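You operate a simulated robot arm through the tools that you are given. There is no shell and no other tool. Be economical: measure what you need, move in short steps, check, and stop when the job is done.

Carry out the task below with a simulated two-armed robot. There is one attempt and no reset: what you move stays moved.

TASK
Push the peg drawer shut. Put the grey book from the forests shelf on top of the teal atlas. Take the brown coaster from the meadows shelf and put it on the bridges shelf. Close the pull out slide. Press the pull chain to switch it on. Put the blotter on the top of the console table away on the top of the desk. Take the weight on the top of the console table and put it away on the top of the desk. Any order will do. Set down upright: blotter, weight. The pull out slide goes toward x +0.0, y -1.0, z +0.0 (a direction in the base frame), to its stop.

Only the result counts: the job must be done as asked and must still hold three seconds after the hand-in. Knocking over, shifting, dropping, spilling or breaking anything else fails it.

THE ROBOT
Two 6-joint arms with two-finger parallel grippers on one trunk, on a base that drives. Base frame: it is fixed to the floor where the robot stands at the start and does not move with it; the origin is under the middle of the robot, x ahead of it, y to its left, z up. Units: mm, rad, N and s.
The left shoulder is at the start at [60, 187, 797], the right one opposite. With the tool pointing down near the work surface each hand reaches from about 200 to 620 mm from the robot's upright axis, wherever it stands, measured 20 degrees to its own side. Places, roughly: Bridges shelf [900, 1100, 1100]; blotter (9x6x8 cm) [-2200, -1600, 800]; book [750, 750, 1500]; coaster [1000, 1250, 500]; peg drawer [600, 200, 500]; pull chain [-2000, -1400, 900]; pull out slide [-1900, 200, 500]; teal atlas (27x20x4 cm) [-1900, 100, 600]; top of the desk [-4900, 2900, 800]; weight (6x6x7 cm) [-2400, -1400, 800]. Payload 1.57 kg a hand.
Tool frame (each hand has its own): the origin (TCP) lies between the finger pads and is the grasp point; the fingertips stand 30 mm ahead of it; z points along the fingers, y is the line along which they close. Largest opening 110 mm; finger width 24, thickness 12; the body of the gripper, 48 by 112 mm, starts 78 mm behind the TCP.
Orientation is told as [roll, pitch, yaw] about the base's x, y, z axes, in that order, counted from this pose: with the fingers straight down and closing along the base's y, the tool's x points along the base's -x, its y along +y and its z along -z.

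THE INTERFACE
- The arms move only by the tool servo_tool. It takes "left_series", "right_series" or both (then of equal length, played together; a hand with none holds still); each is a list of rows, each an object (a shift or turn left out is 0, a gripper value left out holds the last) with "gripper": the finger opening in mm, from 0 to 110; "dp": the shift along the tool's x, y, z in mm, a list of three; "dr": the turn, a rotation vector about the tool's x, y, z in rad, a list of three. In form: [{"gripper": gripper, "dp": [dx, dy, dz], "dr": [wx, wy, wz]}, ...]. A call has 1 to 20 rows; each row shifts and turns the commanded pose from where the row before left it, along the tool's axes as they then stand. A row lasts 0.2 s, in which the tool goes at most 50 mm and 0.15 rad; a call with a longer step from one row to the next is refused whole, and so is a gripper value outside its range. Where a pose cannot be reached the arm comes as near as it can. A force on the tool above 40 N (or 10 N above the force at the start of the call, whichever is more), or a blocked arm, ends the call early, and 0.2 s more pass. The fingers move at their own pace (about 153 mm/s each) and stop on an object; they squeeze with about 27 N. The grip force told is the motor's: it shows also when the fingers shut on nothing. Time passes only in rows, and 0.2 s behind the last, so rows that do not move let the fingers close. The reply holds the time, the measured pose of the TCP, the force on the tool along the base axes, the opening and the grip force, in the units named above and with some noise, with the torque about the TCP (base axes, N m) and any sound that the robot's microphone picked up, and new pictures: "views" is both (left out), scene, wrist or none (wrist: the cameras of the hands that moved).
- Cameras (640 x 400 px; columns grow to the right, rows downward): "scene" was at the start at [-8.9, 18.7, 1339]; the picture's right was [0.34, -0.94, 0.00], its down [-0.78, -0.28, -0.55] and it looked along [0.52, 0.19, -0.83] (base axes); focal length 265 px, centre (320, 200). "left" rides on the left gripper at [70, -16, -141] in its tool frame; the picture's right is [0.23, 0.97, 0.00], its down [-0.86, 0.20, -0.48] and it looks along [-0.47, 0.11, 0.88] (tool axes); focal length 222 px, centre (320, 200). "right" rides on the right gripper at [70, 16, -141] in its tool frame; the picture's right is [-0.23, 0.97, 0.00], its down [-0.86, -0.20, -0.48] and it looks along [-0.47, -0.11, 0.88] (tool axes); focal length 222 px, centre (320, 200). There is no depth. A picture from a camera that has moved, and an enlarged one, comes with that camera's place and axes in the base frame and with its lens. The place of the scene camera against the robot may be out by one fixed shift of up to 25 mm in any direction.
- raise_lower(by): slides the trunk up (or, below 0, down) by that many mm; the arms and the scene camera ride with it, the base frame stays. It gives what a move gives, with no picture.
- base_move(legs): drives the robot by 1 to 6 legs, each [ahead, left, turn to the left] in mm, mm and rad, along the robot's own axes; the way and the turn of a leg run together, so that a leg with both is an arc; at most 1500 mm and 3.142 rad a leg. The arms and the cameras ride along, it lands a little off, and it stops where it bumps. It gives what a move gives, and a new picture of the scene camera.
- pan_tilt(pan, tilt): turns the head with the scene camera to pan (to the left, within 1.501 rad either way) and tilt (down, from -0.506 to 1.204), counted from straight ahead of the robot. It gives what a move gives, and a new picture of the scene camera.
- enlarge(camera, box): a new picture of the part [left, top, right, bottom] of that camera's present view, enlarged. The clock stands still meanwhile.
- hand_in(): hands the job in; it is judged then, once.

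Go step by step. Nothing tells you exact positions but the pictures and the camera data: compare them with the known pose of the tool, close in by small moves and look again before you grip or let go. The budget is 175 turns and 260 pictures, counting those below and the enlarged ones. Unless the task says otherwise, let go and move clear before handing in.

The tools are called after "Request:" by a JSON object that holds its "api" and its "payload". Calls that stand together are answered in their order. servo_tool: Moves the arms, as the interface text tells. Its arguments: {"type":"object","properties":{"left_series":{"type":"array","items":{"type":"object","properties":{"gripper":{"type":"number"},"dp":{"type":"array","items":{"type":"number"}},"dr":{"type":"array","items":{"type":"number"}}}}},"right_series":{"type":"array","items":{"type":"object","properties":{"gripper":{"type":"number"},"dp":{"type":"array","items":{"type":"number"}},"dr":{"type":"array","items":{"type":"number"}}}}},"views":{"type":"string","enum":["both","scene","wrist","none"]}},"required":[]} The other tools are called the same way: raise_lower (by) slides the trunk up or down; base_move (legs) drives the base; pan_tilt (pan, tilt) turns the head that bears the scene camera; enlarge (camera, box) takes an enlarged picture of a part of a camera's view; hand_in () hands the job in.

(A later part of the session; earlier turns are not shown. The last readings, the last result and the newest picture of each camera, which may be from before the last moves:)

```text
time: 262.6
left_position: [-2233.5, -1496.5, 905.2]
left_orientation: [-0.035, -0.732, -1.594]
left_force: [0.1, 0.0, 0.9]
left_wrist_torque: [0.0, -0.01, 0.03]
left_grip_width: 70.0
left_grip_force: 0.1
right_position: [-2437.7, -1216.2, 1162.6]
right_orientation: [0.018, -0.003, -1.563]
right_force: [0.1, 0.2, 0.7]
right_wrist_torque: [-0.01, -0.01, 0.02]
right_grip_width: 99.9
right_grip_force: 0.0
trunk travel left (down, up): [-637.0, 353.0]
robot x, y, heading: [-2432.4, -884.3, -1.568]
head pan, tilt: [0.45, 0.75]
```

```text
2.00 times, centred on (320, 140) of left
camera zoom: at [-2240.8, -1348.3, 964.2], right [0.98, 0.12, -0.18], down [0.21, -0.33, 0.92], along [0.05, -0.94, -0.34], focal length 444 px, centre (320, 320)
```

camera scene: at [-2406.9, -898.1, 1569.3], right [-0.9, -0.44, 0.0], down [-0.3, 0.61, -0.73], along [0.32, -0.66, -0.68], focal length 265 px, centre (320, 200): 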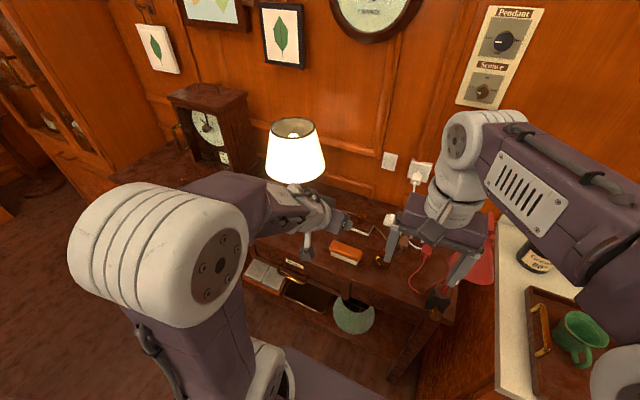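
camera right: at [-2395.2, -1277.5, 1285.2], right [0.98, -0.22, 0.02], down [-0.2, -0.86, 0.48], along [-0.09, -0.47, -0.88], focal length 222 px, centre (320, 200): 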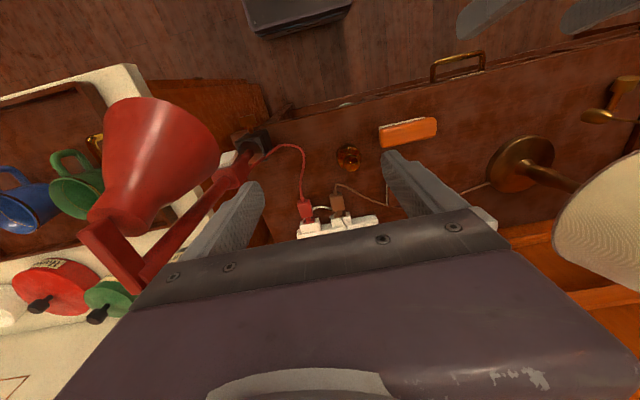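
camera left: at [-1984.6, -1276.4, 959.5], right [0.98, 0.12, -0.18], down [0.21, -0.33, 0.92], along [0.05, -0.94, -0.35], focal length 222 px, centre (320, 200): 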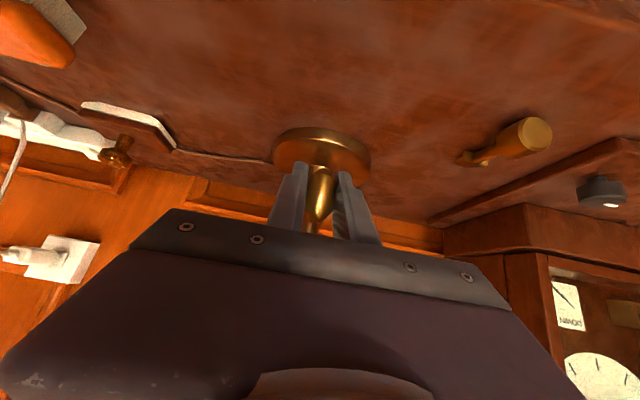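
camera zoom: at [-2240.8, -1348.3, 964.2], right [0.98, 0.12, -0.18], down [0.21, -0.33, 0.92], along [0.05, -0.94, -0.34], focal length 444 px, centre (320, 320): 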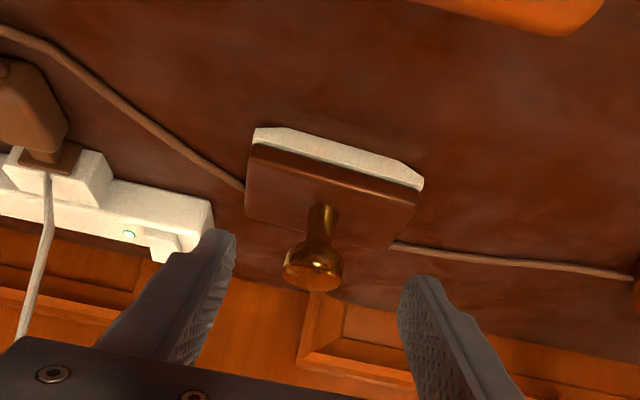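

Advance the last 50 mm and check alignment.

Request:
{"api": "servo_tool", "payload": {"left_series": [{"dp": [-2, -1, 20]}, {"dp": [-2, 0, 16]}, {"dp": [-1, 0, 14]}, {}], "views": "none"}}

Request:
{"api": "enlarge", "payload": {"camera": "left", "box": [160, 40, 480, 240]}}

```text
time: 263.6
left_position: [-2239.9, -1532.1, 871.7]
left_orientation: [-0.037, -0.731, -1.595]
left_force: [-0.3, -0.1, -0.3]
left_wrist_torque: [0.0, 0.01, 0.0]
left_grip_width: 70.0
left_grip_force: 0.0
right_position: [-2439.1, -1216.9, 1161.5]
right_orientation: [0.02, -0.002, -1.564]
right_force: [0.0, 1.2, -0.8]
right_wrist_torque: [0.0, 0.04, -0.02]
right_grip_width: 100.0
right_grip_force: 0.0
trunk travel left (down, up): [-637.0, 353.0]
robot x, y, heading: [-2428.0, -879.3, -1.569]
head pan, tilt: [0.45, 0.75]
```

```text
2.00 times, centred on (320, 140) of left
camera zoom: at [-2246.2, -1385.5, 930.8], right [0.98, 0.12, -0.18], down [0.21, -0.33, 0.92], along [0.05, -0.94, -0.35], focal length 444 px, centre (320, 320)
```

zoom: 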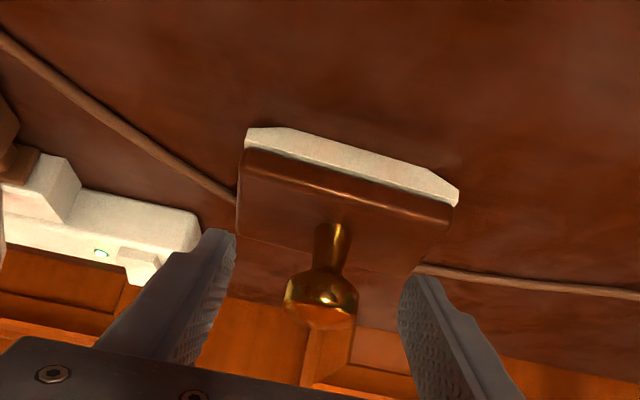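

Knob is centred between the pads. Close on it.

Request:
{"api": "servo_tool", "payload": {"left_series": [{"dp": [0, 0, 6]}, {}, {"gripper": 15}, {"gripper": 15}, {"gripper": 15}, {}], "views": "none"}}

Request:
{"api": "enlarge", "payload": {"camera": "left", "box": [160, 40, 480, 240]}}

```text
time: 265.0
left_position: [-2239.8, -1537.8, 867.8]
left_orientation: [-0.037, -0.731, -1.596]
left_force: [0.2, -0.9, 0.5]
left_wrist_torque: [0.0, 0.0, 0.04]
left_grip_width: 31.3
left_grip_force: 27.3
right_position: [-2437.9, -1217.6, 1162.0]
right_orientation: [0.018, -0.001, -1.562]
right_force: [-0.9, -0.1, 0.4]
right_wrist_torque: [-0.03, -0.01, -0.02]
right_grip_width: 100.1
right_grip_force: 0.0
trunk travel left (down, up): [-637.0, 353.0]
robot x, y, heading: [-2428.1, -879.7, -1.573]
head pan, tilt: [0.45, 0.75]
```

```text
2.00 times, centred on (320, 140) of left
camera zoom: at [-2245.9, -1389.9, 927.0], right [0.98, 0.12, -0.18], down [0.21, -0.33, 0.92], along [0.05, -0.94, -0.35], focal length 444 px, centre (320, 320)
```

zoom: 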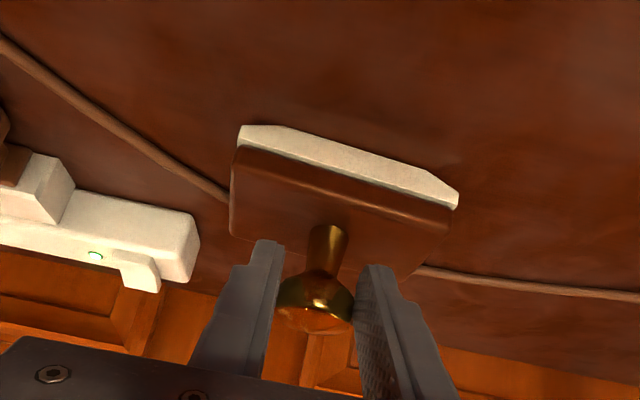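

Gripped. Lift with the trunk and check it hangs level.

Request:
{"api": "raise_lower", "payload": {"by": 70}}

Request:
{"api": "enlarge", "payload": {"camera": "left", "box": [160, 40, 480, 240]}}

```text
time: 266.0
left_position: [-2239.0, -1537.0, 938.1]
left_orientation: [-0.038, -0.729, -1.595]
left_force: [0.1, 0.9, -0.9]
left_wrist_torque: [0.01, 0.0, 0.02]
left_grip_width: 31.1
left_grip_force: 26.8
right_position: [-2436.9, -1217.6, 1232.8]
right_orientation: [0.019, 0.0, -1.564]
right_force: [0.4, 0.5, 0.5]
right_wrist_torque: [0.01, -0.03, -0.03]
right_grip_width: 100.4
right_grip_force: 0.1
trunk travel left (down, up): [-707.0, 283.0]
robot x, y, heading: [-2431.8, -879.0, -1.568]
head pan, tilt: [0.45, 0.75]
```

```text
2.00 times, centred on (320, 140) of left
camera zoom: at [-2246.0, -1390.2, 996.8], right [0.98, 0.12, -0.18], down [0.21, -0.33, 0.92], along [0.05, -0.94, -0.35], focal length 444 px, centre (320, 320)
```

zoom: 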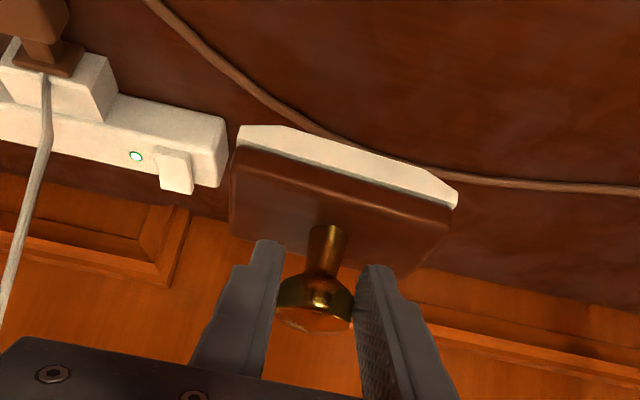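

The blotter is held level. Retract it upward and back, then line the right hand up with the weight.

Request:
{"api": "servo_tool", "payload": {"left_series": [{"dp": [10, 0, -38]}, {"dp": [10, 0, -38]}, {"dp": [10, 0, -38]}, {"dp": [10, 0, -38]}, {"dp": [10, 0, -38]}, {"dp": [10, 0, -38]}, {"dp": [10, 0, -30]}, {}], "views": "none"}}

Request:
{"api": "base_move", "payload": {"legs": [[0, 170, 0]]}}

```text
time: 267.8
left_position: [-2226.0, -1314.9, 1082.1]
left_orientation: [-0.036, -0.729, -1.595]
left_force: [0.9, -0.8, -1.1]
left_wrist_torque: [0.01, 0.02, 0.0]
left_grip_width: 31.0
left_grip_force: 27.0
right_position: [-2436.8, -1219.1, 1231.2]
right_orientation: [0.019, -0.002, -1.564]
right_force: [-0.1, -2.0, 0.3]
right_wrist_torque: [0.02, -0.01, -0.02]
right_grip_width: 99.9
right_grip_force: 0.1
trunk travel left (down, up): [-707.0, 283.0]
robot x, y, heading: [-2426.3, -883.4, -1.568]
head pan, tilt: [0.45, 0.75]
```

```text
time: 269.3
left_position: [-2056.6, -1314.6, 1083.5]
left_orientation: [-0.034, -0.729, -1.598]
left_force: [0.0, -0.1, -1.6]
left_wrist_torque: [0.03, -0.01, -0.02]
left_grip_width: 31.1
left_grip_force: 27.1
right_position: [-2267.7, -1218.0, 1230.9]
right_orientation: [0.021, -0.002, -1.565]
right_force: [0.3, -0.1, -0.1]
right_wrist_torque: [-0.05, 0.01, -0.02]
right_grip_width: 99.5
right_grip_force: 0.0
trunk travel left (down, up): [-707.0, 283.0]
robot x, y, heading: [-2257.2, -882.8, -1.577]
head pan, tilt: [0.45, 0.75]
camera scene: at [-2239.3, -902.9, 1639.3], right [-0.9, -0.43, 0.0], down [-0.29, 0.61, -0.73], along [0.32, -0.66, -0.68], focal length 265 px, centre (320, 200)
```

scene: 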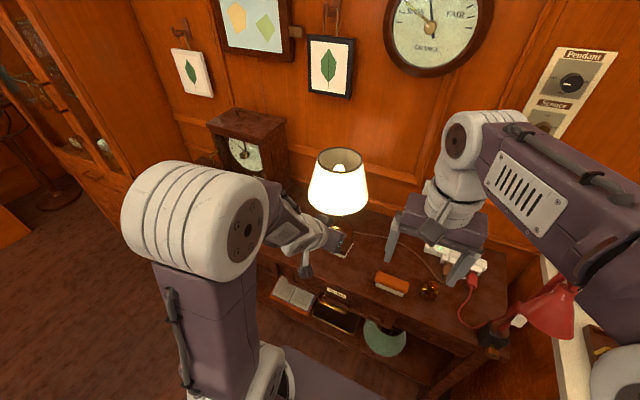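

Now tilt the right hand forward likewise and move it toward the weight.

Request:
{"api": "servo_tool", "payload": {"right_series": [{"dp": [-20, -20, 0], "gripper": 90}, {"dp": [-20, -25, 0]}, {"dp": [-20, -25, 0], "dr": [0, -0.12, 0]}, {"dr": [0, -0.12, 0]}, {"dr": [0, -0.12, 0]}, {"dr": [0, -0.12, 0]}, {"dr": [0, -0.12, 0]}, {"dr": [0, -0.12, 0]}, {}], "views": "wrist"}}

```text
time: 271.3
left_position: [-2055.1, -1315.4, 1083.7]
left_orientation: [-0.037, -0.731, -1.598]
left_force: [0.0, 0.0, -1.5]
left_wrist_torque: [0.0, 0.0, 0.0]
left_grip_width: 31.3
left_grip_force: 27.3
right_position: [-2336.8, -1278.0, 1230.1]
right_orientation: [0.025, -0.725, -1.584]
right_force: [-0.3, 0.1, 0.0]
right_wrist_torque: [-0.01, -0.02, -0.01]
right_grip_width: 89.9
right_grip_force: 0.1
trunk travel left (down, up): [-707.0, 283.0]
robot x, y, heading: [-2253.1, -882.7, -1.571]
head pan, tilt: [0.45, 0.75]
camera right: at [-2321.7, -1131.5, 1290.6], right [0.97, -0.16, 0.17], down [-0.22, -0.32, 0.92], along [-0.1, -0.93, -0.35], focal length 222 px, centre (320, 200)
```

right: 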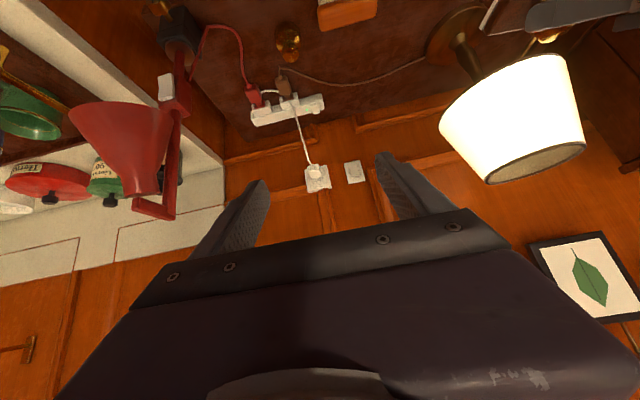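

The weight is ahead at about (-2361, -1447). Descend toward a pre-grasp point.

Request:
{"api": "raise_lower", "payload": {"by": -70}}

Request:
{"api": "servo_tool", "payload": {"right_series": [{"dp": [16, -5, 37]}, {"dp": [16, -5, 37]}, {"dp": [16, -5, 37]}, {"dp": [16, -5, 37]}, {"dp": [16, -5, 37]}, {"dp": [16, -5, 37]}, {"dp": [16, -4, 37]}, {}], "views": "wrist"}}

Request:
{"api": "enlarge", "payload": {"camera": "right", "box": [160, 40, 480, 240]}}

```text
time: 272.4
left_position: [-2055.9, -1314.0, 1013.6]
left_orientation: [-0.038, -0.729, -1.597]
left_force: [0.0, -0.1, -1.0]
left_wrist_torque: [0.01, 0.0, -0.04]
left_grip_width: 31.1
left_grip_force: 26.9
right_position: [-2335.9, -1279.3, 1159.7]
right_orientation: [0.026, -0.722, -1.582]
right_force: [-0.3, 0.7, 0.5]
right_wrist_torque: [0.0, -0.03, 0.03]
right_grip_width: 89.9
right_grip_force: 0.1
trunk travel left (down, up): [-637.0, 353.0]
robot x, y, heading: [-2255.8, -883.7, -1.571]
head pan, tilt: [0.45, 0.75]
```

```text
time: 274.2
left_position: [-2054.7, -1312.7, 1014.2]
left_orientation: [-0.034, -0.731, -1.596]
left_force: [-0.8, 0.4, -0.4]
left_wrist_torque: [0.01, 0.02, -0.01]
left_grip_width: 31.2
left_grip_force: 27.0
right_position: [-2356.2, -1371.8, 900.9]
right_orientation: [0.009, -0.719, -1.573]
right_force: [-0.6, -0.1, 0.3]
right_wrist_torque: [0.01, -0.03, -0.02]
right_grip_width: 90.2
right_grip_force: 0.1
right hand out of reach, approached as far as the arm can: row 7
trunk travel left (down, up): [-637.0, 353.0]
robot x, y, heading: [-2256.0, -882.8, -1.574]
head pan, tilt: [0.45, 0.75]
camera right: at [-2340.0, -1225.6, 961.8], right [0.97, -0.17, 0.16], down [-0.21, -0.33, 0.92], along [-0.1, -0.93, -0.36], focal length 222 px, centre (320, 200)
```

right: 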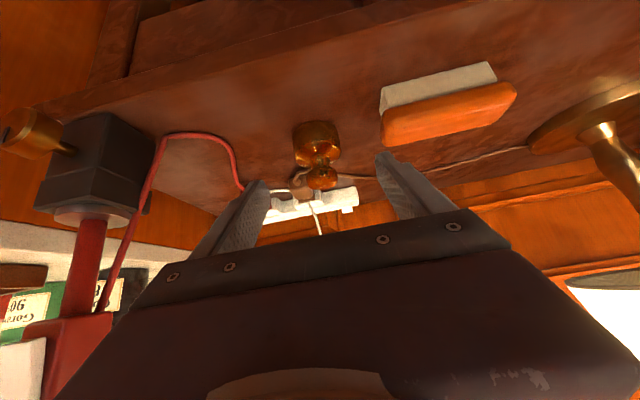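

```text
2.00 times, centred on (320, 140) of right
camera zoom: at [-2340.0, -1225.6, 961.8], right [0.97, -0.17, 0.16], down [-0.21, -0.33, 0.92], along [-0.1, -0.93, -0.36], focal length 444 px, centre (320, 320)
```

zoom: 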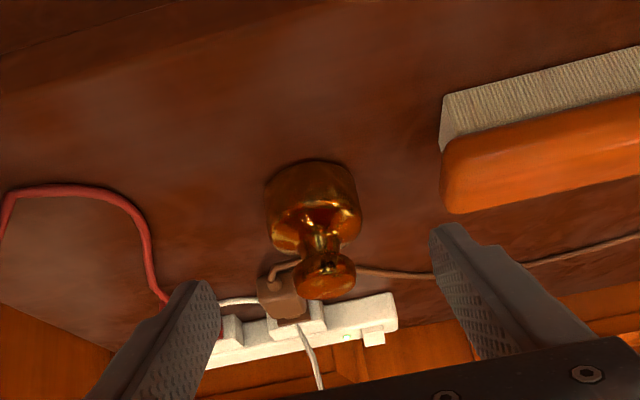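

The weight stands at (-2357, -1445) on the table top z ≈ 800, body about 60 mm wide, brush clear to the side. I'll lower the trunk 60 and slide the fingers around the body.

Request:
{"api": "raise_lower", "payload": {"by": -60}}

Request:
{"api": "servo_tool", "payload": {"right_series": [{"dp": [-10, -1, 10]}, {"dp": [-10, 0, 10]}, {}], "views": "none"}}

Request:
{"api": "enlarge", "payload": {"camera": "right", "box": [160, 40, 480, 240]}}

```text
time: 275.2
left_position: [-2056.9, -1315.3, 953.6]
left_orientation: [-0.037, -0.732, -1.597]
left_force: [0.0, 0.3, -0.4]
left_wrist_torque: [0.04, 0.01, -0.01]
left_grip_width: 31.3
left_grip_force: 26.8
right_position: [-2355.2, -1372.4, 840.2]
right_orientation: [0.009, -0.717, -1.576]
right_force: [0.3, 0.4, 0.8]
right_wrist_torque: [-0.03, 0.01, 0.01]
right_grip_width: 89.9
right_grip_force: 0.0
trunk travel left (down, up): [-577.0, 413.0]
robot x, y, heading: [-2259.6, -882.4, -1.578]
head pan, tilt: [0.45, 0.75]
```

```text
time: 276.0
left_position: [-2055.2, -1315.3, 953.5]
left_orientation: [-0.036, -0.729, -1.596]
left_force: [0.5, 0.1, -0.8]
left_wrist_torque: [0.04, 0.02, -0.01]
left_grip_width: 31.2
left_grip_force: 27.2
right_position: [-2356.8, -1401.9, 838.0]
right_orientation: [0.009, -0.718, -1.574]
right_force: [-0.4, -0.2, -0.1]
right_wrist_torque: [0.0, 0.03, -0.03]
right_grip_width: 90.2
right_grip_force: 0.1
trunk travel left (down, up): [-577.0, 413.0]
robot x, y, heading: [-2258.7, -882.5, -1.572]
head pan, tilt: [0.45, 0.75]
```

```text
2.00 times, centred on (320, 140) of right
camera zoom: at [-2339.9, -1254.4, 900.0], right [0.97, -0.17, 0.16], down [-0.2, -0.33, 0.92], along [-0.1, -0.93, -0.36], focal length 444 px, centre (320, 320)
```

zoom: 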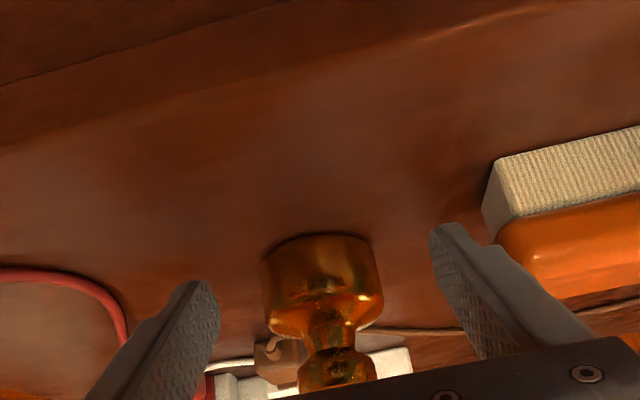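

Well centred. Slide in the last 33 mm.

Request:
{"api": "servo_tool", "payload": {"right_series": [{"dp": [-8, 0, 8]}, {"dp": [-8, 0, 8]}, {"dp": [-7, 0, 8]}, {}], "views": "none"}}

Request:
{"api": "enlarge", "payload": {"camera": "right", "box": [160, 40, 480, 240]}}

```text
time: 277.0
left_position: [-2054.0, -1315.6, 954.4]
left_orientation: [-0.037, -0.73, -1.598]
left_force: [-0.3, 0.6, -0.5]
left_wrist_torque: [0.01, 0.02, 0.01]
left_grip_width: 30.7
left_grip_force: 27.1
right_position: [-2356.9, -1433.8, 836.4]
right_orientation: [0.009, -0.716, -1.573]
right_force: [-0.5, 0.8, 0.4]
right_wrist_torque: [0.01, -0.04, 0.01]
right_grip_width: 90.0
right_grip_force: 0.0
trunk travel left (down, up): [-577.0, 413.0]
robot x, y, heading: [-2258.1, -882.1, -1.579]
head pan, tilt: [0.45, 0.75]
```

```text
2.00 times, centred on (320, 140) of right
camera zoom: at [-2340.6, -1287.6, 897.2], right [0.97, -0.17, 0.16], down [-0.2, -0.33, 0.92], along [-0.11, -0.93, -0.36], focal length 444 px, centre (320, 320)
```

zoom: 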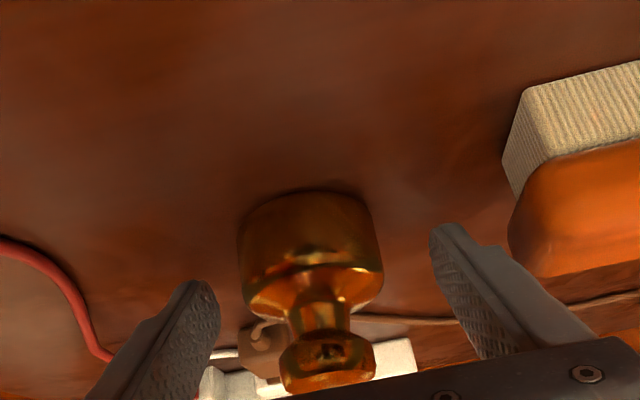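

The pads should sit a bit lower on the body; I'll lower ~10 mm in small steps, watching force.

Request:
{"api": "servo_tool", "payload": {"right_series": [{"dp": [2, 0, 2.3]}, {"dp": [2, 0, 2.3]}, {"dp": [2, 0, 2.3]}, {}], "views": "none"}}

```text
time: 278.0
left_position: [-2054.6, -1312.4, 955.3]
left_orientation: [-0.037, -0.732, -1.599]
left_force: [0.0, -0.9, -1.1]
left_wrist_torque: [0.02, -0.02, -0.03]
left_grip_width: 30.6
left_grip_force: 27.1
right_position: [-2355.5, -1433.5, 830.4]
right_orientation: [0.007, -0.728, -1.574]
right_force: [-1.3, 0.0, 25.9]
right_wrist_torque: [-0.32, 1.32, -0.08]
right_grip_width: 91.1
right_grip_force: 0.7
trunk travel left (down, up): [-577.0, 413.0]
robot x, y, heading: [-2259.0, -884.6, -1.575]
head pan, tilt: [0.45, 0.75]
```

Table touched; back up 3 mm and close.

Request:
{"api": "servo_tool", "payload": {"right_series": [{"dp": [-2, 0, -2.3]}, {"dp": [-1, 0, -1]}, {"gripper": 40}, {"gripper": 40}, {"gripper": 40}, {}], "views": "none"}}

Request:
{"api": "enlarge", "payload": {"camera": "right", "box": [160, 40, 480, 240]}}

```text
time: 279.4
left_position: [-2053.8, -1312.7, 954.3]
left_orientation: [-0.035, -0.731, -1.594]
left_force: [0.2, -0.2, -1.5]
left_wrist_torque: [0.01, 0.0, 0.0]
left_grip_width: 31.1
left_grip_force: 27.0
right_position: [-2356.1, -1431.9, 829.5]
right_orientation: [0.008, -0.716, -1.572]
right_force: [2.5, 1.7, 5.0]
right_wrist_torque: [0.07, 0.16, -0.1]
right_grip_width: 53.0
right_grip_force: 26.9
trunk travel left (down, up): [-577.0, 413.0]
robot x, y, heading: [-2253.2, -879.2, -1.57]
head pan, tilt: [0.45, 0.75]
```

```text
2.00 times, centred on (320, 140) of right
camera zoom: at [-2339.6, -1285.7, 892.0], right [0.97, -0.17, 0.15], down [-0.2, -0.33, 0.92], along [-0.1, -0.93, -0.36], focal length 444 px, centre (320, 320)
```

zoom: 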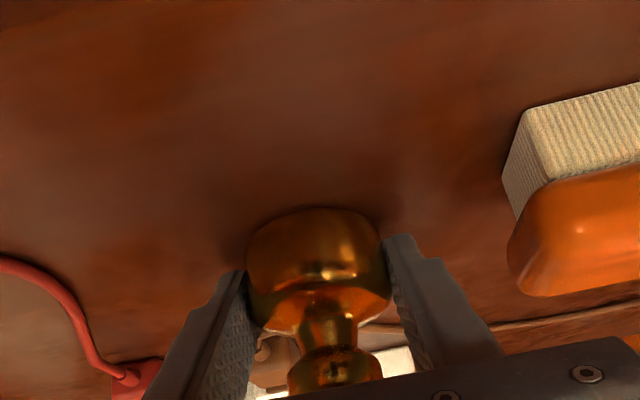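

Gripped, but near the pad ends. I'll reopen slightly, go 8 mm further in, and close again for a firmer hold.

Request:
{"api": "servo_tool", "payload": {"right_series": [{"gripper": 70}, {"gripper": 70}, {"dp": [-3, 0, 2.6]}, {"dp": [-3, 0, 2.6]}, {}, {"gripper": 35}, {"gripper": 35}, {"gripper": 35}, {}], "views": "none"}}

Request:
{"api": "raise_lower", "payload": {"by": 60}}

Request:
{"api": "enlarge", "payload": {"camera": "right", "box": [160, 40, 480, 240]}}

```text
time: 281.4
left_position: [-2055.4, -1315.0, 953.0]
left_orientation: [-0.035, -0.731, -1.596]
left_force: [0.5, -0.6, -1.6]
left_wrist_torque: [0.02, -0.02, -0.02]
left_grip_width: 31.1
left_grip_force: 27.4
right_position: [-2355.7, -1442.5, 831.6]
right_orientation: [0.009, -0.717, -1.573]
right_force: [-1.5, -0.2, 1.2]
right_wrist_torque: [0.0, 0.12, 0.09]
right_grip_width: 53.2
right_grip_force: 26.5
trunk travel left (down, up): [-577.0, 413.0]
robot x, y, heading: [-2263.2, -878.4, -1.574]
head pan, tilt: [0.45, 0.75]
```

```text
time: 282.4
left_position: [-2056.3, -1314.1, 1013.6]
left_orientation: [-0.037, -0.729, -1.597]
left_force: [-0.1, -0.9, -1.7]
left_wrist_torque: [0.02, 0.0, 0.02]
left_grip_width: 30.8
left_grip_force: 27.0
right_position: [-2356.9, -1442.4, 891.4]
right_orientation: [0.01, -0.716, -1.575]
right_force: [0.7, -0.1, -5.2]
right_wrist_torque: [-0.04, 0.0, 0.01]
right_grip_width: 53.5
right_grip_force: 27.2
trunk travel left (down, up): [-637.0, 353.0]
robot x, y, heading: [-2253.7, -883.6, -1.573]
head pan, tilt: [0.45, 0.75]
```

```text
2.00 times, centred on (320, 140) of right
camera zoom: at [-2340.9, -1296.2, 952.2], right [0.97, -0.17, 0.16], down [-0.2, -0.33, 0.92], along [-0.1, -0.93, -0.36], focal length 444 px, centre (320, 320)
```

zoom: 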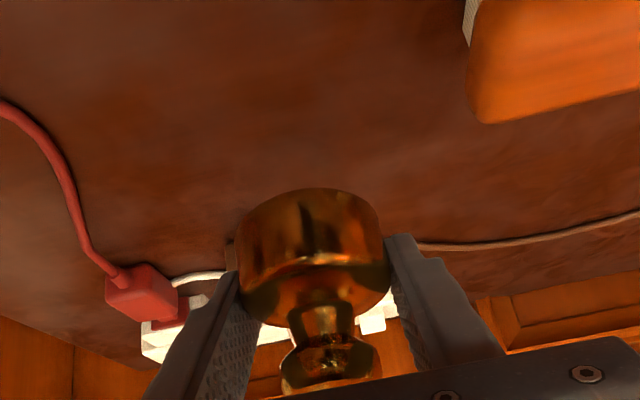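

Both items are held. Retract the right hand, raise, back away, and look along the route toward the desk.

Request:
{"api": "servo_tool", "payload": {"right_series": [{"dp": [12, 0, -37]}, {"dp": [12, 0, -37]}, {"dp": [12, 0, -37]}, {"dp": [12, 0, -37]}, {"dp": [12, 0, -37]}, {"dp": [12, 0, -30]}, {}], "views": "none"}}

Request:
{"api": "raise_lower", "payload": {"by": 350}}

Request:
{"api": "base_move", "payload": {"legs": [[-180, 0, 0], [0, -450, 0], [0, 0, -1.57]]}}

Request:
{"api": "pan_tilt", "payload": {"pan": -0.5, "tilt": 0.5}}

```text
time: 284.0
left_position: [-2056.5, -1314.9, 1013.2]
left_orientation: [-0.036, -0.729, -1.597]
left_force: [0.2, 0.0, -1.6]
left_wrist_torque: [0.04, 0.02, 0.0]
left_grip_width: 30.9
left_grip_force: 27.5
right_position: [-2342.4, -1274.2, 1020.8]
right_orientation: [0.008, -0.714, -1.574]
right_force: [-0.3, -0.4, -4.9]
right_wrist_torque: [0.01, 0.0, 0.01]
right_grip_width: 53.3
right_grip_force: 27.0
right hand out of reach, approached as far as the arm can: row 5, 6
trunk travel left (down, up): [-637.0, 353.0]
robot x, y, heading: [-2258.9, -881.8, -1.571]
head pan, tilt: [0.45, 0.75]
```

```text
time: 287.4
left_position: [-2055.3, -1314.6, 1363.9]
left_orientation: [-0.036, -0.729, -1.597]
left_force: [-0.6, -0.7, -1.7]
left_wrist_torque: [0.0, 0.01, -0.01]
left_grip_width: 31.0
left_grip_force: 26.8
right_position: [-2342.1, -1273.6, 1369.5]
right_orientation: [0.006, -0.715, -1.573]
right_force: [0.2, 0.1, -4.3]
right_wrist_torque: [-0.01, -0.04, 0.01]
right_grip_width: 53.3
right_grip_force: 26.7
trunk travel left (down, up): [-987.0, 3.0]
robot x, y, heading: [-2260.4, -883.4, -1.569]
head pan, tilt: [0.45, 0.75]
```

```text
time: 295.1
left_position: [-3141.6, -899.4, 1363.2]
left_orientation: [-0.036, -0.73, 3.109]
left_force: [0.5, 0.4, -1.1]
left_wrist_torque: [0.02, -0.01, -0.02]
left_grip_width: 31.0
left_grip_force: 27.2
right_position: [-3099.3, -613.8, 1369.2]
right_orientation: [0.007, -0.716, 3.133]
right_force: [0.5, 0.8, -4.6]
right_wrist_torque: [-0.02, 0.0, -0.01]
right_grip_width: 53.3
right_grip_force: 27.3
trunk travel left (down, up): [-987.0, 3.0]
robot x, y, heading: [-2706.2, -702.0, 3.14]
head pan, tilt: [0.45, 0.75]
camera scene: at [-2738.9, -741.8, 1919.2], right [-0.43, 0.9, 0.0], down [0.62, 0.29, -0.73], along [-0.66, -0.31, -0.68], focal length 265 px, centre (320, 200)
```

scene: 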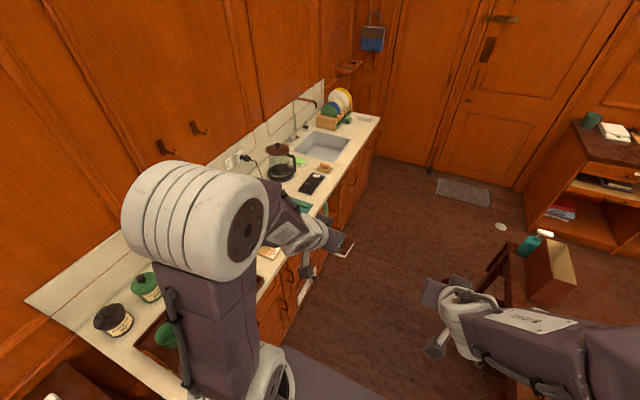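

```text
time: 296.3
left_position: [-3140.7, -901.5, 1362.7]
left_orientation: [-0.037, -0.731, 3.109]
left_force: [0.2, -0.1, -0.9]
left_wrist_torque: [-0.02, -0.01, -0.01]
left_grip_width: 31.1
left_grip_force: 26.8
right_position: [-3098.0, -613.9, 1370.0]
right_orientation: [0.006, -0.715, 3.131]
right_force: [-0.8, -0.3, -4.1]
right_wrist_torque: [-0.02, 0.04, 0.03]
right_grip_width: 53.2
right_grip_force: 27.5
trunk travel left (down, up): [-987.0, 3.0]
robot x, y, heading: [-2709.7, -700.1, 3.134]
head pan, tilt: [-0.499, 0.499]
camera scene: at [-2743.6, -662.0, 1941.2], right [0.48, 0.88, 0.0], down [0.42, -0.23, -0.88], along [-0.77, 0.42, -0.48], focal length 265 px, centre (320, 200)
```

scene: 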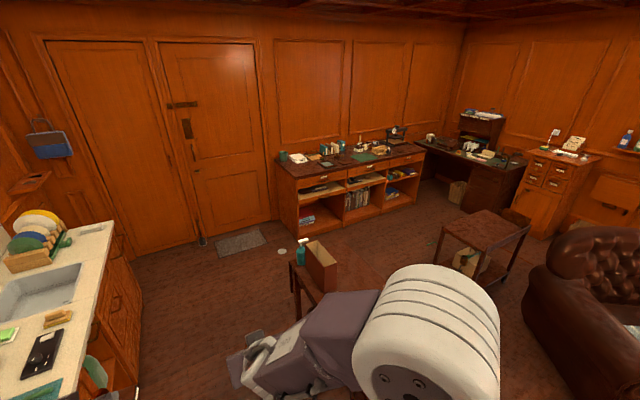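

I see the desk in the far corner, its front edge facing -y at about y 2600, with a clear lane near x ≈ -4450 (a small saucer on the floor at about (-5000, 85) to avoid). I'll drive west, then turn toward +y.

Request:
{"api": "base_move", "payload": {"legs": [[1400, 0, 0], [350, 0, 0], [0, 0, -1.57]]}}

Request:
{"api": "pan_tilt", "payload": {"pan": 0.0, "tilt": 0.5}}

```text
time: 309.0
left_position: [-4652.6, -261.6, 1362.7]
left_orientation: [-0.038, -0.729, 1.531]
left_force: [-0.2, -0.2, -1.8]
left_wrist_torque: [-0.01, 0.0, -0.03]
left_grip_width: 31.1
left_grip_force: 26.8
right_position: [-4365.7, -306.6, 1370.6]
right_orientation: [0.005, -0.716, 1.551]
right_force: [0.2, 0.6, -4.8]
right_wrist_torque: [-0.02, 0.01, 0.0]
right_grip_width: 53.1
right_grip_force: 27.1
trunk travel left (down, up): [-987.0, 3.0]
robot x, y, heading: [-4457.4, -694.7, 1.553]
head pan, tilt: [-0.499, 0.499]
camera scene: at [-4429.0, -681.5, 1941.2], right [0.87, -0.49, 0.0], down [-0.24, -0.42, -0.88], along [0.43, 0.76, -0.48], focal length 265 px, centre (320, 200)
```

scene: 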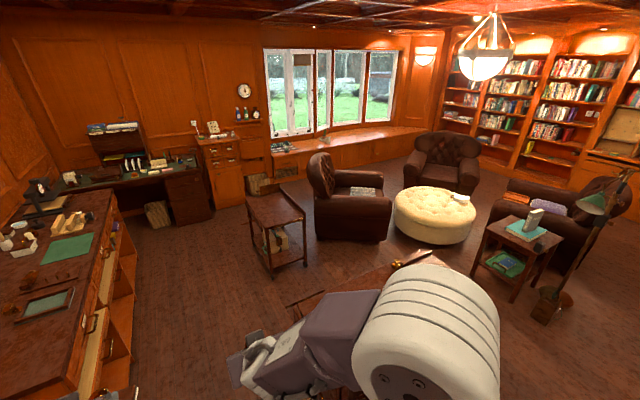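

```text
time: 309.9
left_position: [-4651.5, -262.3, 1362.8]
left_orientation: [-0.037, -0.728, 1.528]
left_force: [0.9, -0.1, -1.3]
left_wrist_torque: [-0.01, 0.0, 0.0]
left_grip_width: 30.9
left_grip_force: 27.1
right_position: [-4366.4, -306.4, 1370.0]
right_orientation: [0.007, -0.715, 1.551]
right_force: [-0.5, -0.1, -4.7]
right_wrist_torque: [0.01, 0.01, 0.0]
right_grip_width: 53.2
right_grip_force: 26.7
trunk travel left (down, up): [-987.0, 3.0]
robot x, y, heading: [-4457.4, -697.4, 1.556]
head pan, tilt: [0.0, 0.499]
camera scene: at [-4471.8, -669.7, 1941.2], right [1.0, -0.02, 0.0], down [-0.01, -0.48, -0.88], along [0.01, 0.88, -0.48], focal length 265 px, centre (320, 200)
```

scene: 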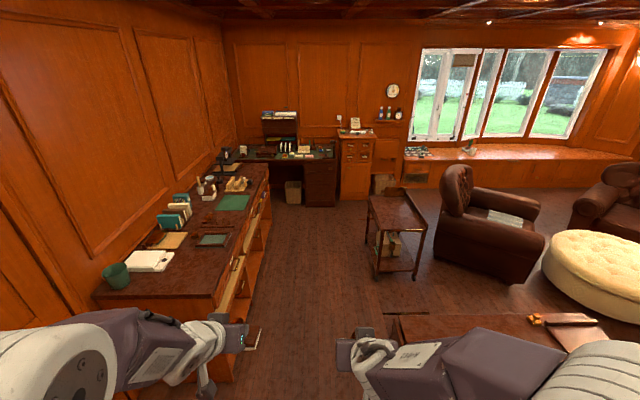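

The way is clear; the desk front is around y ≈ 2400, x from -5390 to -4250. Drive up to it.

Request:
{"api": "base_move", "payload": {"legs": [[0, 40, 0.015], [1400, 0, 0], [950, 0, 0]]}}

Request:
{"api": "pan_tilt", "payload": {"pan": 0.2, "tilt": 0.7}}

```text
time: 321.8
left_position: [-4666.1, 2056.9, 1363.6]
left_orientation: [-0.037, -0.732, 1.529]
left_force: [-0.9, -0.6, -0.6]
left_wrist_torque: [-0.01, -0.02, -0.03]
left_grip_width: 31.1
left_grip_force: 27.3
right_position: [-4380.1, 2011.3, 1370.6]
right_orientation: [0.006, -0.716, 1.549]
right_force: [1.0, -0.6, -3.1]
right_wrist_torque: [0.01, 0.02, 0.04]
right_grip_width: 53.2
right_grip_force: 27.0
trunk travel left (down, up): [-987.0, 3.0]
robot x, y, heading: [-4471.4, 1624.4, 1.555]
head pan, tilt: [0.0, 0.499]
camera scene: at [-4486.8, 1647.4, 1941.2], right [1.0, -0.02, 0.0], down [-0.01, -0.48, -0.88], along [0.01, 0.88, -0.48], focal length 265 px, centre (320, 200)
```

scene: 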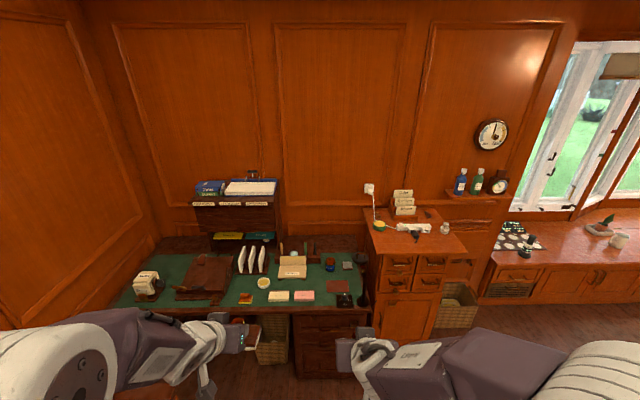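

```text
time: 322.5
left_position: [-4668.0, 2057.1, 1364.3]
left_orientation: [-0.037, -0.731, 1.53]
left_force: [0.7, -0.1, -0.4]
left_wrist_torque: [-0.05, -0.01, 0.02]
left_grip_width: 30.7
left_grip_force: 26.8
right_position: [-4380.7, 2012.5, 1369.5]
right_orientation: [0.01, -0.715, 1.551]
right_force: [0.8, -0.8, -4.0]
right_wrist_torque: [-0.01, -0.01, 0.0]
right_grip_width: 53.2
right_grip_force: 27.0
trunk travel left (down, up): [-987.0, 3.0]
robot x, y, heading: [-4470.5, 1622.7, 1.552]
head pan, tilt: [0.201, 0.7]
camera scene: at [-4503.9, 1641.4, 1923.6], right [0.98, 0.18, 0.0], down [0.12, -0.63, -0.77], along [-0.14, 0.75, -0.64], focal length 265 px, centre (320, 200)
```

scene: 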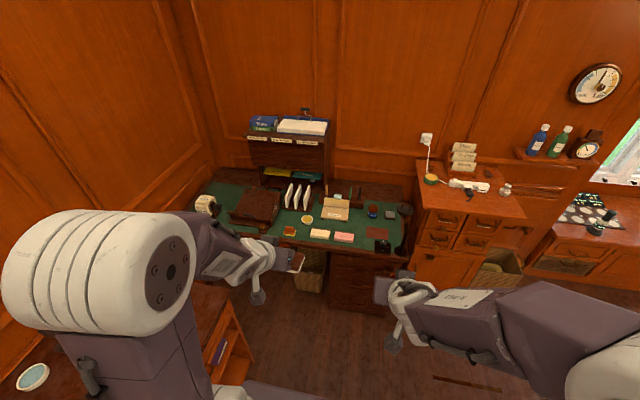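

Request:
{"api": "enlarge", "payload": {"camera": "scene", "box": [190, 160, 430, 270]}}

```text
2.67 times, centred on (310, 215) of scene
camera zoom: at [-4503.9, 1641.4, 1923.6], right [0.98, 0.18, 0.0], down [0.12, -0.63, -0.77], along [-0.14, 0.75, -0.64], focal length 707 px, centre (347, 160)
```

zoom: 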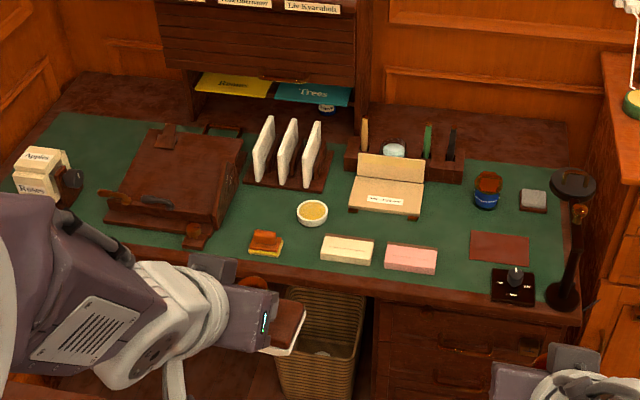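

The desk top has free spots: one between the pink eraser, card box and red cloth (≈(-4490, 2745)) for the weight, and the strip between the erasers and card box (≈(-4650, 2743)) for the blotter. I'll drive closer and measure with the wrist cameras.

Request:
{"api": "base_move", "payload": {"legs": [[0, 90, 0.017], [560, 0, 0]]}}

Request:
{"api": "raise_lower", "payload": {"by": -200}}

Request:
{"api": "pan_tilt", "payload": {"pan": 0.0, "tilt": 0.9}}

Request:
{"api": "enlarge", "payload": {"camera": "right", "box": [0, 0, 640, 400]}}

Request:
{"api": "enlarge", "payload": {"camera": "left", "box": [0, 0, 640, 400]}}

```text
time: 326.5
left_position: [-4766.2, 2613.9, 1364.5]
left_orientation: [-0.035, -0.731, 1.547]
left_force: [0.2, 0.0, -0.4]
left_wrist_torque: [-0.04, -0.01, 0.0]
left_grip_width: 30.9
left_grip_force: 27.4
right_position: [-4479.3, 2574.2, 1371.0]
right_orientation: [0.01, -0.719, 1.57]
right_force: [-1.0, 0.1, -4.2]
right_wrist_torque: [0.02, 0.01, -0.01]
right_grip_width: 53.0
right_grip_force: 27.0
trunk travel left (down, up): [-987.0, 3.0]
robot x, y, heading: [-4564.3, 2181.7, 1.573]
head pan, tilt: [0.201, 0.7]
camera scene: at [-4595.8, 2201.2, 1923.5], right [0.98, 0.2, 0.0], down [0.13, -0.63, -0.77], along [-0.15, 0.75, -0.64], focal length 265 px, centre (320, 200)
```

scene: 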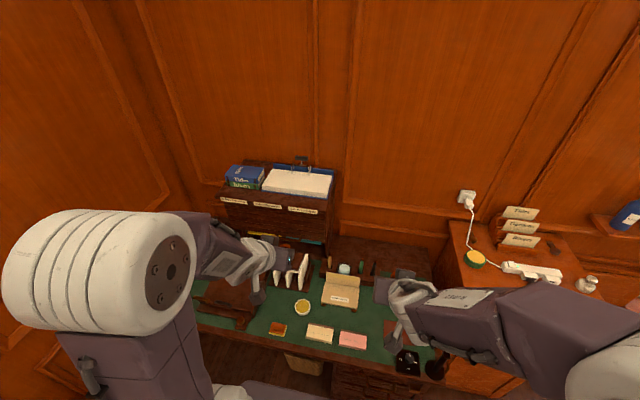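

```text
time: 328.6
left_position: [-4767.5, 2617.3, 1162.0]
left_orientation: [-0.037, -0.731, 1.549]
left_force: [0.6, 0.5, -1.4]
left_wrist_torque: [-0.01, -0.01, -0.01]
left_grip_width: 31.1
left_grip_force: 26.7
right_position: [-4479.3, 2577.1, 1170.8]
right_orientation: [0.011, -0.713, 1.569]
right_force: [-0.4, -0.8, -4.3]
right_wrist_torque: [0.02, -0.01, -0.02]
right_grip_width: 53.1
right_grip_force: 26.9
trunk travel left (down, up): [-787.0, 203.0]
robot x, y, heading: [-4561.8, 2184.8, 1.574]
head pan, tilt: [0.201, 0.7]
```

```text
time: 329.4
left_position: [-4768.2, 2616.6, 1163.8]
left_orientation: [-0.037, -0.73, 1.547]
left_force: [0.3, -0.4, -1.5]
left_wrist_torque: [-0.02, -0.02, -0.01]
left_grip_width: 30.8
left_grip_force: 27.1
right_position: [-4479.9, 2576.9, 1170.3]
right_orientation: [0.008, -0.714, 1.569]
right_force: [0.3, -0.3, -4.3]
right_wrist_torque: [-0.01, -0.02, 0.0]
right_grip_width: 53.1
right_grip_force: 27.1
trunk travel left (down, up): [-787.0, 203.0]
robot x, y, heading: [-4566.0, 2185.6, 1.573]
head pan, tilt: [0.0, 0.901]
camera scene: at [-4579.5, 2196.8, 1707.4], right [1.0, 0.0, 0.0], down [0.0, -0.78, -0.62], along [0.0, 0.62, -0.78], focal length 265 px, centre (320, 200)
```

scene: 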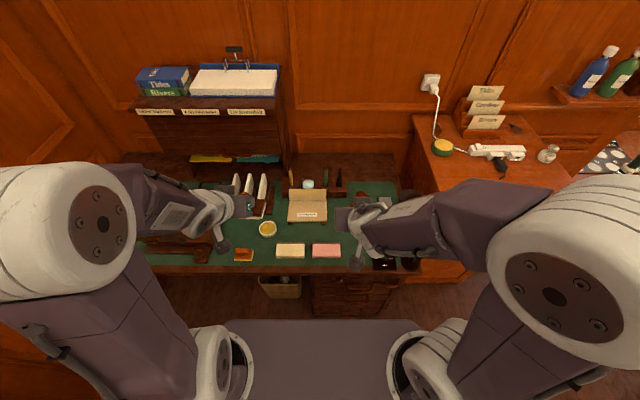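

```text
1.00 times, centred on (320, 200) of right (not enlarged: the box is as wide or as high as the picture)
camera zoom: at [-4494.8, 2432.7, 1231.3], right [-0.97, 0.17, 0.15], down [0.2, 0.33, 0.92], along [0.1, 0.93, -0.36], focal length 222 px, centre (320, 200)
```

zoom: 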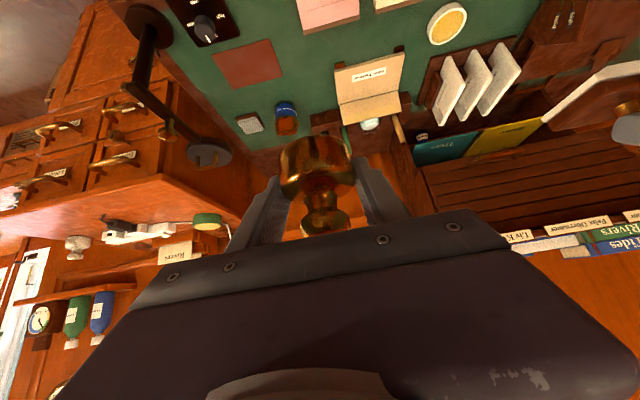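

```text
1.00 times, centred on (320, 200) of left (not enlarged: the box is as wide or as high as the picture)
camera zoom: at [-4758.3, 2471.4, 1222.2], right [-0.98, -0.12, -0.18], down [-0.21, 0.33, 0.92], along [-0.06, 0.94, -0.35], focal length 222 px, centre (320, 200)
```

zoom: 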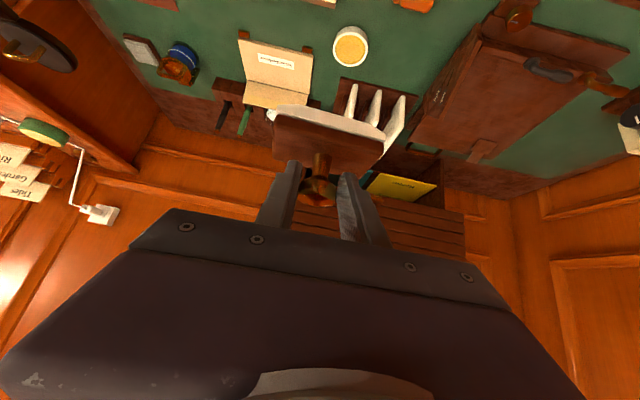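

Wrist measurements confirm: pink eraser back edge y ≈ 2705, card box front y ≈ 2789 (x -4678…-4542), cloth edge x ≈ -4425. Weight goes to (-4485, 2748). I move the right hand above it.

Request:
{"api": "servo_tool", "payload": {"right_series": [{"dp": [-28, 1, 25]}, {"dp": [-28, 1, 25]}, {"dp": [-28, 1, 25]}, {"dp": [-28, 1, 25]}, {"dp": [-12, 1, 10]}, {}], "views": "none"}}

Request:
{"api": "raise_lower", "payload": {"by": -200}}

Request:
{"api": "enlarge", "payload": {"camera": "right", "box": [0, 0, 640, 400]}}

```text
time: 330.8
left_position: [-4766.3, 2616.0, 1163.0]
left_orientation: [-0.036, -0.729, 1.548]
left_force: [0.3, 0.1, -0.7]
left_wrist_torque: [-0.04, 0.01, 0.01]
left_grip_width: 31.0
left_grip_force: 26.9
right_position: [-4484.5, 2741.3, 1166.6]
right_orientation: [0.01, -0.716, 1.57]
right_force: [-0.4, 0.4, -5.5]
right_wrist_torque: [-0.02, 0.01, -0.03]
right_grip_width: 53.4
right_grip_force: 26.8
trunk travel left (down, up): [-787.0, 203.0]
robot x, y, heading: [-4565.7, 2187.1, 1.571]
head pan, tilt: [0.0, 0.901]
```

```text
time: 332.9
left_position: [-4766.7, 2616.9, 962.3]
left_orientation: [-0.036, -0.73, 1.547]
left_force: [0.2, 0.3, -1.4]
left_wrist_torque: [0.0, -0.02, -0.01]
left_grip_width: 31.1
left_grip_force: 26.8
right_position: [-4485.3, 2741.0, 967.0]
right_orientation: [0.009, -0.714, 1.569]
right_force: [-0.4, -0.3, -4.6]
right_wrist_torque: [-0.01, 0.01, 0.06]
right_grip_width: 53.2
right_grip_force: 27.1
trunk travel left (down, up): [-587.0, 403.0]
robot x, y, heading: [-4563.2, 2186.6, 1.577]
head pan, tilt: [0.0, 0.901]
```

```text
1.00 times, centred on (320, 200) of right (not enlarged: the box is as wide or as high as the picture)
camera zoom: at [-4500.3, 2596.5, 1028.0], right [-0.97, 0.17, 0.15], down [0.2, 0.33, 0.92], along [0.1, 0.93, -0.36], focal length 222 px, centre (320, 200)
```

zoom: 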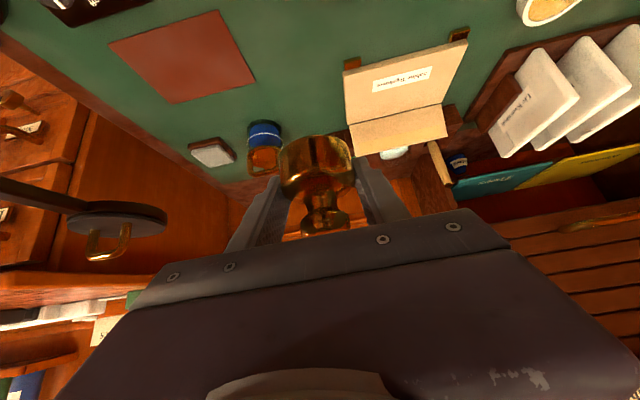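

Positions agree. I'll raise the left hand 100 mm relative so the blotter stays clear, then lower the trunk 95 mm.

Request:
{"api": "servo_tool", "payload": {"left_series": [{"dp": [-22, 0, -25]}, {"dp": [-22, 0, -25]}, {"dp": [-22, 0, -25]}, {}], "views": "none"}}

Request:
{"api": "raise_lower", "payload": {"by": -95}}

Request:
{"api": "enlarge", "payload": {"camera": "right", "box": [160, 0, 480, 240]}}

```text
time: 333.9
left_position: [-4770.2, 2616.3, 1063.2]
left_orientation: [-0.036, -0.729, 1.549]
left_force: [0.1, 0.2, -0.8]
left_wrist_torque: [-0.05, -0.03, 0.02]
left_grip_width: 31.3
left_grip_force: 27.2
right_position: [-4485.1, 2741.6, 965.5]
right_orientation: [0.006, -0.712, 1.568]
right_force: [-0.1, 0.4, -3.8]
right_wrist_torque: [0.01, 0.02, -0.01]
right_grip_width: 53.1
right_grip_force: 27.4
trunk travel left (down, up): [-587.0, 403.0]
robot x, y, heading: [-4563.9, 2185.0, 1.569]
head pan, tilt: [0.0, 0.901]
```

```text
time: 335.2
left_position: [-4770.7, 2617.0, 967.1]
left_orientation: [-0.038, -0.729, 1.548]
left_force: [-0.4, -0.1, -0.8]
left_wrist_torque: [-0.07, 0.02, 0.02]
left_grip_width: 31.0
left_grip_force: 27.1
right_position: [-4484.7, 2741.5, 871.8]
right_orientation: [0.01, -0.714, 1.569]
right_force: [0.6, -0.3, -3.8]
right_wrist_torque: [-0.01, 0.01, -0.01]
right_grip_width: 53.2
right_grip_force: 26.4
trunk travel left (down, up): [-492.0, 498.0]
robot x, y, heading: [-4564.5, 2187.5, 1.57]
head pan, tilt: [0.0, 0.901]
```

```text
1.67 times, centred on (320, 120) of right
camera zoom: at [-4500.3, 2596.4, 933.1], right [-0.97, 0.17, 0.15], down [0.2, 0.33, 0.92], along [0.1, 0.93, -0.36], focal length 370 px, centre (320, 333)
```

zoom: 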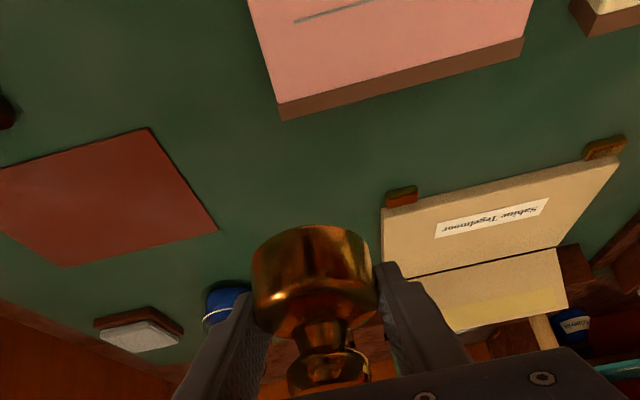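

On target. Lower by the trunk in small steps.

Request:
{"api": "raise_lower", "payload": {"by": -32}}

Request:
{"api": "raise_lower", "payload": {"by": -5}}

```text
time: 336.0
left_position: [-4770.2, 2616.2, 936.2]
left_orientation: [-0.039, -0.729, 1.546]
left_force: [0.4, -0.2, -1.2]
left_wrist_torque: [0.0, 0.0, -0.02]
left_grip_width: 31.2
left_grip_force: 27.0
right_position: [-4485.5, 2740.7, 839.8]
right_orientation: [0.007, -0.712, 1.572]
right_force: [-0.3, 0.4, -4.6]
right_wrist_torque: [0.01, -0.03, -0.01]
right_grip_width: 53.2
right_grip_force: 27.4
trunk travel left (down, up): [-460.0, 530.0]
robot x, y, heading: [-4564.1, 2186.3, 1.574]
head pan, tilt: [0.0, 0.901]
```

```text
time: 336.5
left_position: [-4769.4, 2615.8, 932.0]
left_orientation: [-0.036, -0.729, 1.549]
left_force: [-0.4, 0.3, -1.0]
left_wrist_torque: [-0.04, -0.01, 0.03]
left_grip_width: 30.9
left_grip_force: 27.1
right_position: [-4485.9, 2740.8, 833.5]
right_orientation: [0.007, -0.712, 1.569]
right_force: [0.3, 0.2, -4.4]
right_wrist_torque: [0.0, 0.03, 0.02]
right_grip_width: 53.3
right_grip_force: 27.2
trunk travel left (down, up): [-455.0, 535.0]
robot x, y, heading: [-4563.1, 2184.7, 1.568]
head pan, tilt: [0.0, 0.901]
```

Request:
{"api": "raise_lower", "payload": {"by": -2.5}}

Request:
{"api": "raise_lower", "payload": {"by": -2}}

```text
time: 337.1
left_position: [-4770.1, 2617.1, 929.3]
left_orientation: [-0.037, -0.729, 1.55]
left_force: [0.4, -0.4, -1.1]
left_wrist_torque: [-0.03, 0.01, 0.01]
left_grip_width: 31.0
left_grip_force: 26.7
right_position: [-4486.2, 2740.6, 832.4]
right_orientation: [0.008, -0.714, 1.568]
right_force: [-0.4, -0.8, -4.2]
right_wrist_torque: [-0.01, 0.0, 0.0]
right_grip_width: 53.1
right_grip_force: 26.8
trunk travel left (down, up): [-453.0, 537.0]
robot x, y, heading: [-4564.3, 2183.8, 1.572]
head pan, tilt: [0.0, 0.901]
```

```text
time: 337.6
left_position: [-4770.0, 2616.1, 927.8]
left_orientation: [-0.036, -0.729, 1.546]
left_force: [0.6, 0.4, -0.8]
left_wrist_torque: [-0.03, -0.02, -0.02]
left_grip_width: 31.1
left_grip_force: 27.1
right_position: [-4484.9, 2741.5, 830.4]
right_orientation: [0.006, -0.713, 1.568]
right_force: [-0.3, -0.5, -4.9]
right_wrist_torque: [0.0, 0.02, -0.05]
right_grip_width: 53.0
right_grip_force: 27.1
trunk travel left (down, up): [-451.0, 539.0]
robot x, y, heading: [-4562.3, 2186.5, 1.573]
head pan, tilt: [0.0, 0.901]
```

Request:
{"api": "raise_lower", "payload": {"by": -2}}

Request:
{"api": "raise_lower", "payload": {"by": -2}}

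```text
time: 338.1
left_position: [-4770.2, 2616.6, 925.1]
left_orientation: [-0.038, -0.728, 1.549]
left_force: [0.4, -0.4, -0.6]
left_wrist_torque: [-0.01, 0.0, 0.01]
left_grip_width: 31.2
left_grip_force: 26.2
right_position: [-4484.9, 2741.0, 827.8]
right_orientation: [0.006, -0.715, 1.568]
right_force: [0.1, 0.5, -3.5]
right_wrist_torque: [0.0, -0.02, 0.01]
right_grip_width: 53.2
right_grip_force: 27.1
trunk travel left (down, up): [-449.0, 541.0]
robot x, y, heading: [-4561.5, 2185.7, 1.574]
head pan, tilt: [0.0, 0.901]
```

```text
time: 338.6
left_position: [-4769.9, 2616.6, 923.0]
left_orientation: [-0.036, -0.731, 1.548]
left_force: [-0.2, -0.1, -1.0]
left_wrist_torque: [-0.01, -0.01, -0.02]
left_grip_width: 31.1
left_grip_force: 27.1
right_position: [-4485.2, 2740.7, 825.7]
right_orientation: [0.008, -0.713, 1.569]
right_force: [0.0, -0.2, -3.6]
right_wrist_torque: [-0.01, 0.04, 0.01]
right_grip_width: 53.0
right_grip_force: 27.3
trunk travel left (down, up): [-447.0, 543.0]
robot x, y, heading: [-4559.9, 2182.9, 1.574]
head pan, tilt: [0.0, 0.901]
```

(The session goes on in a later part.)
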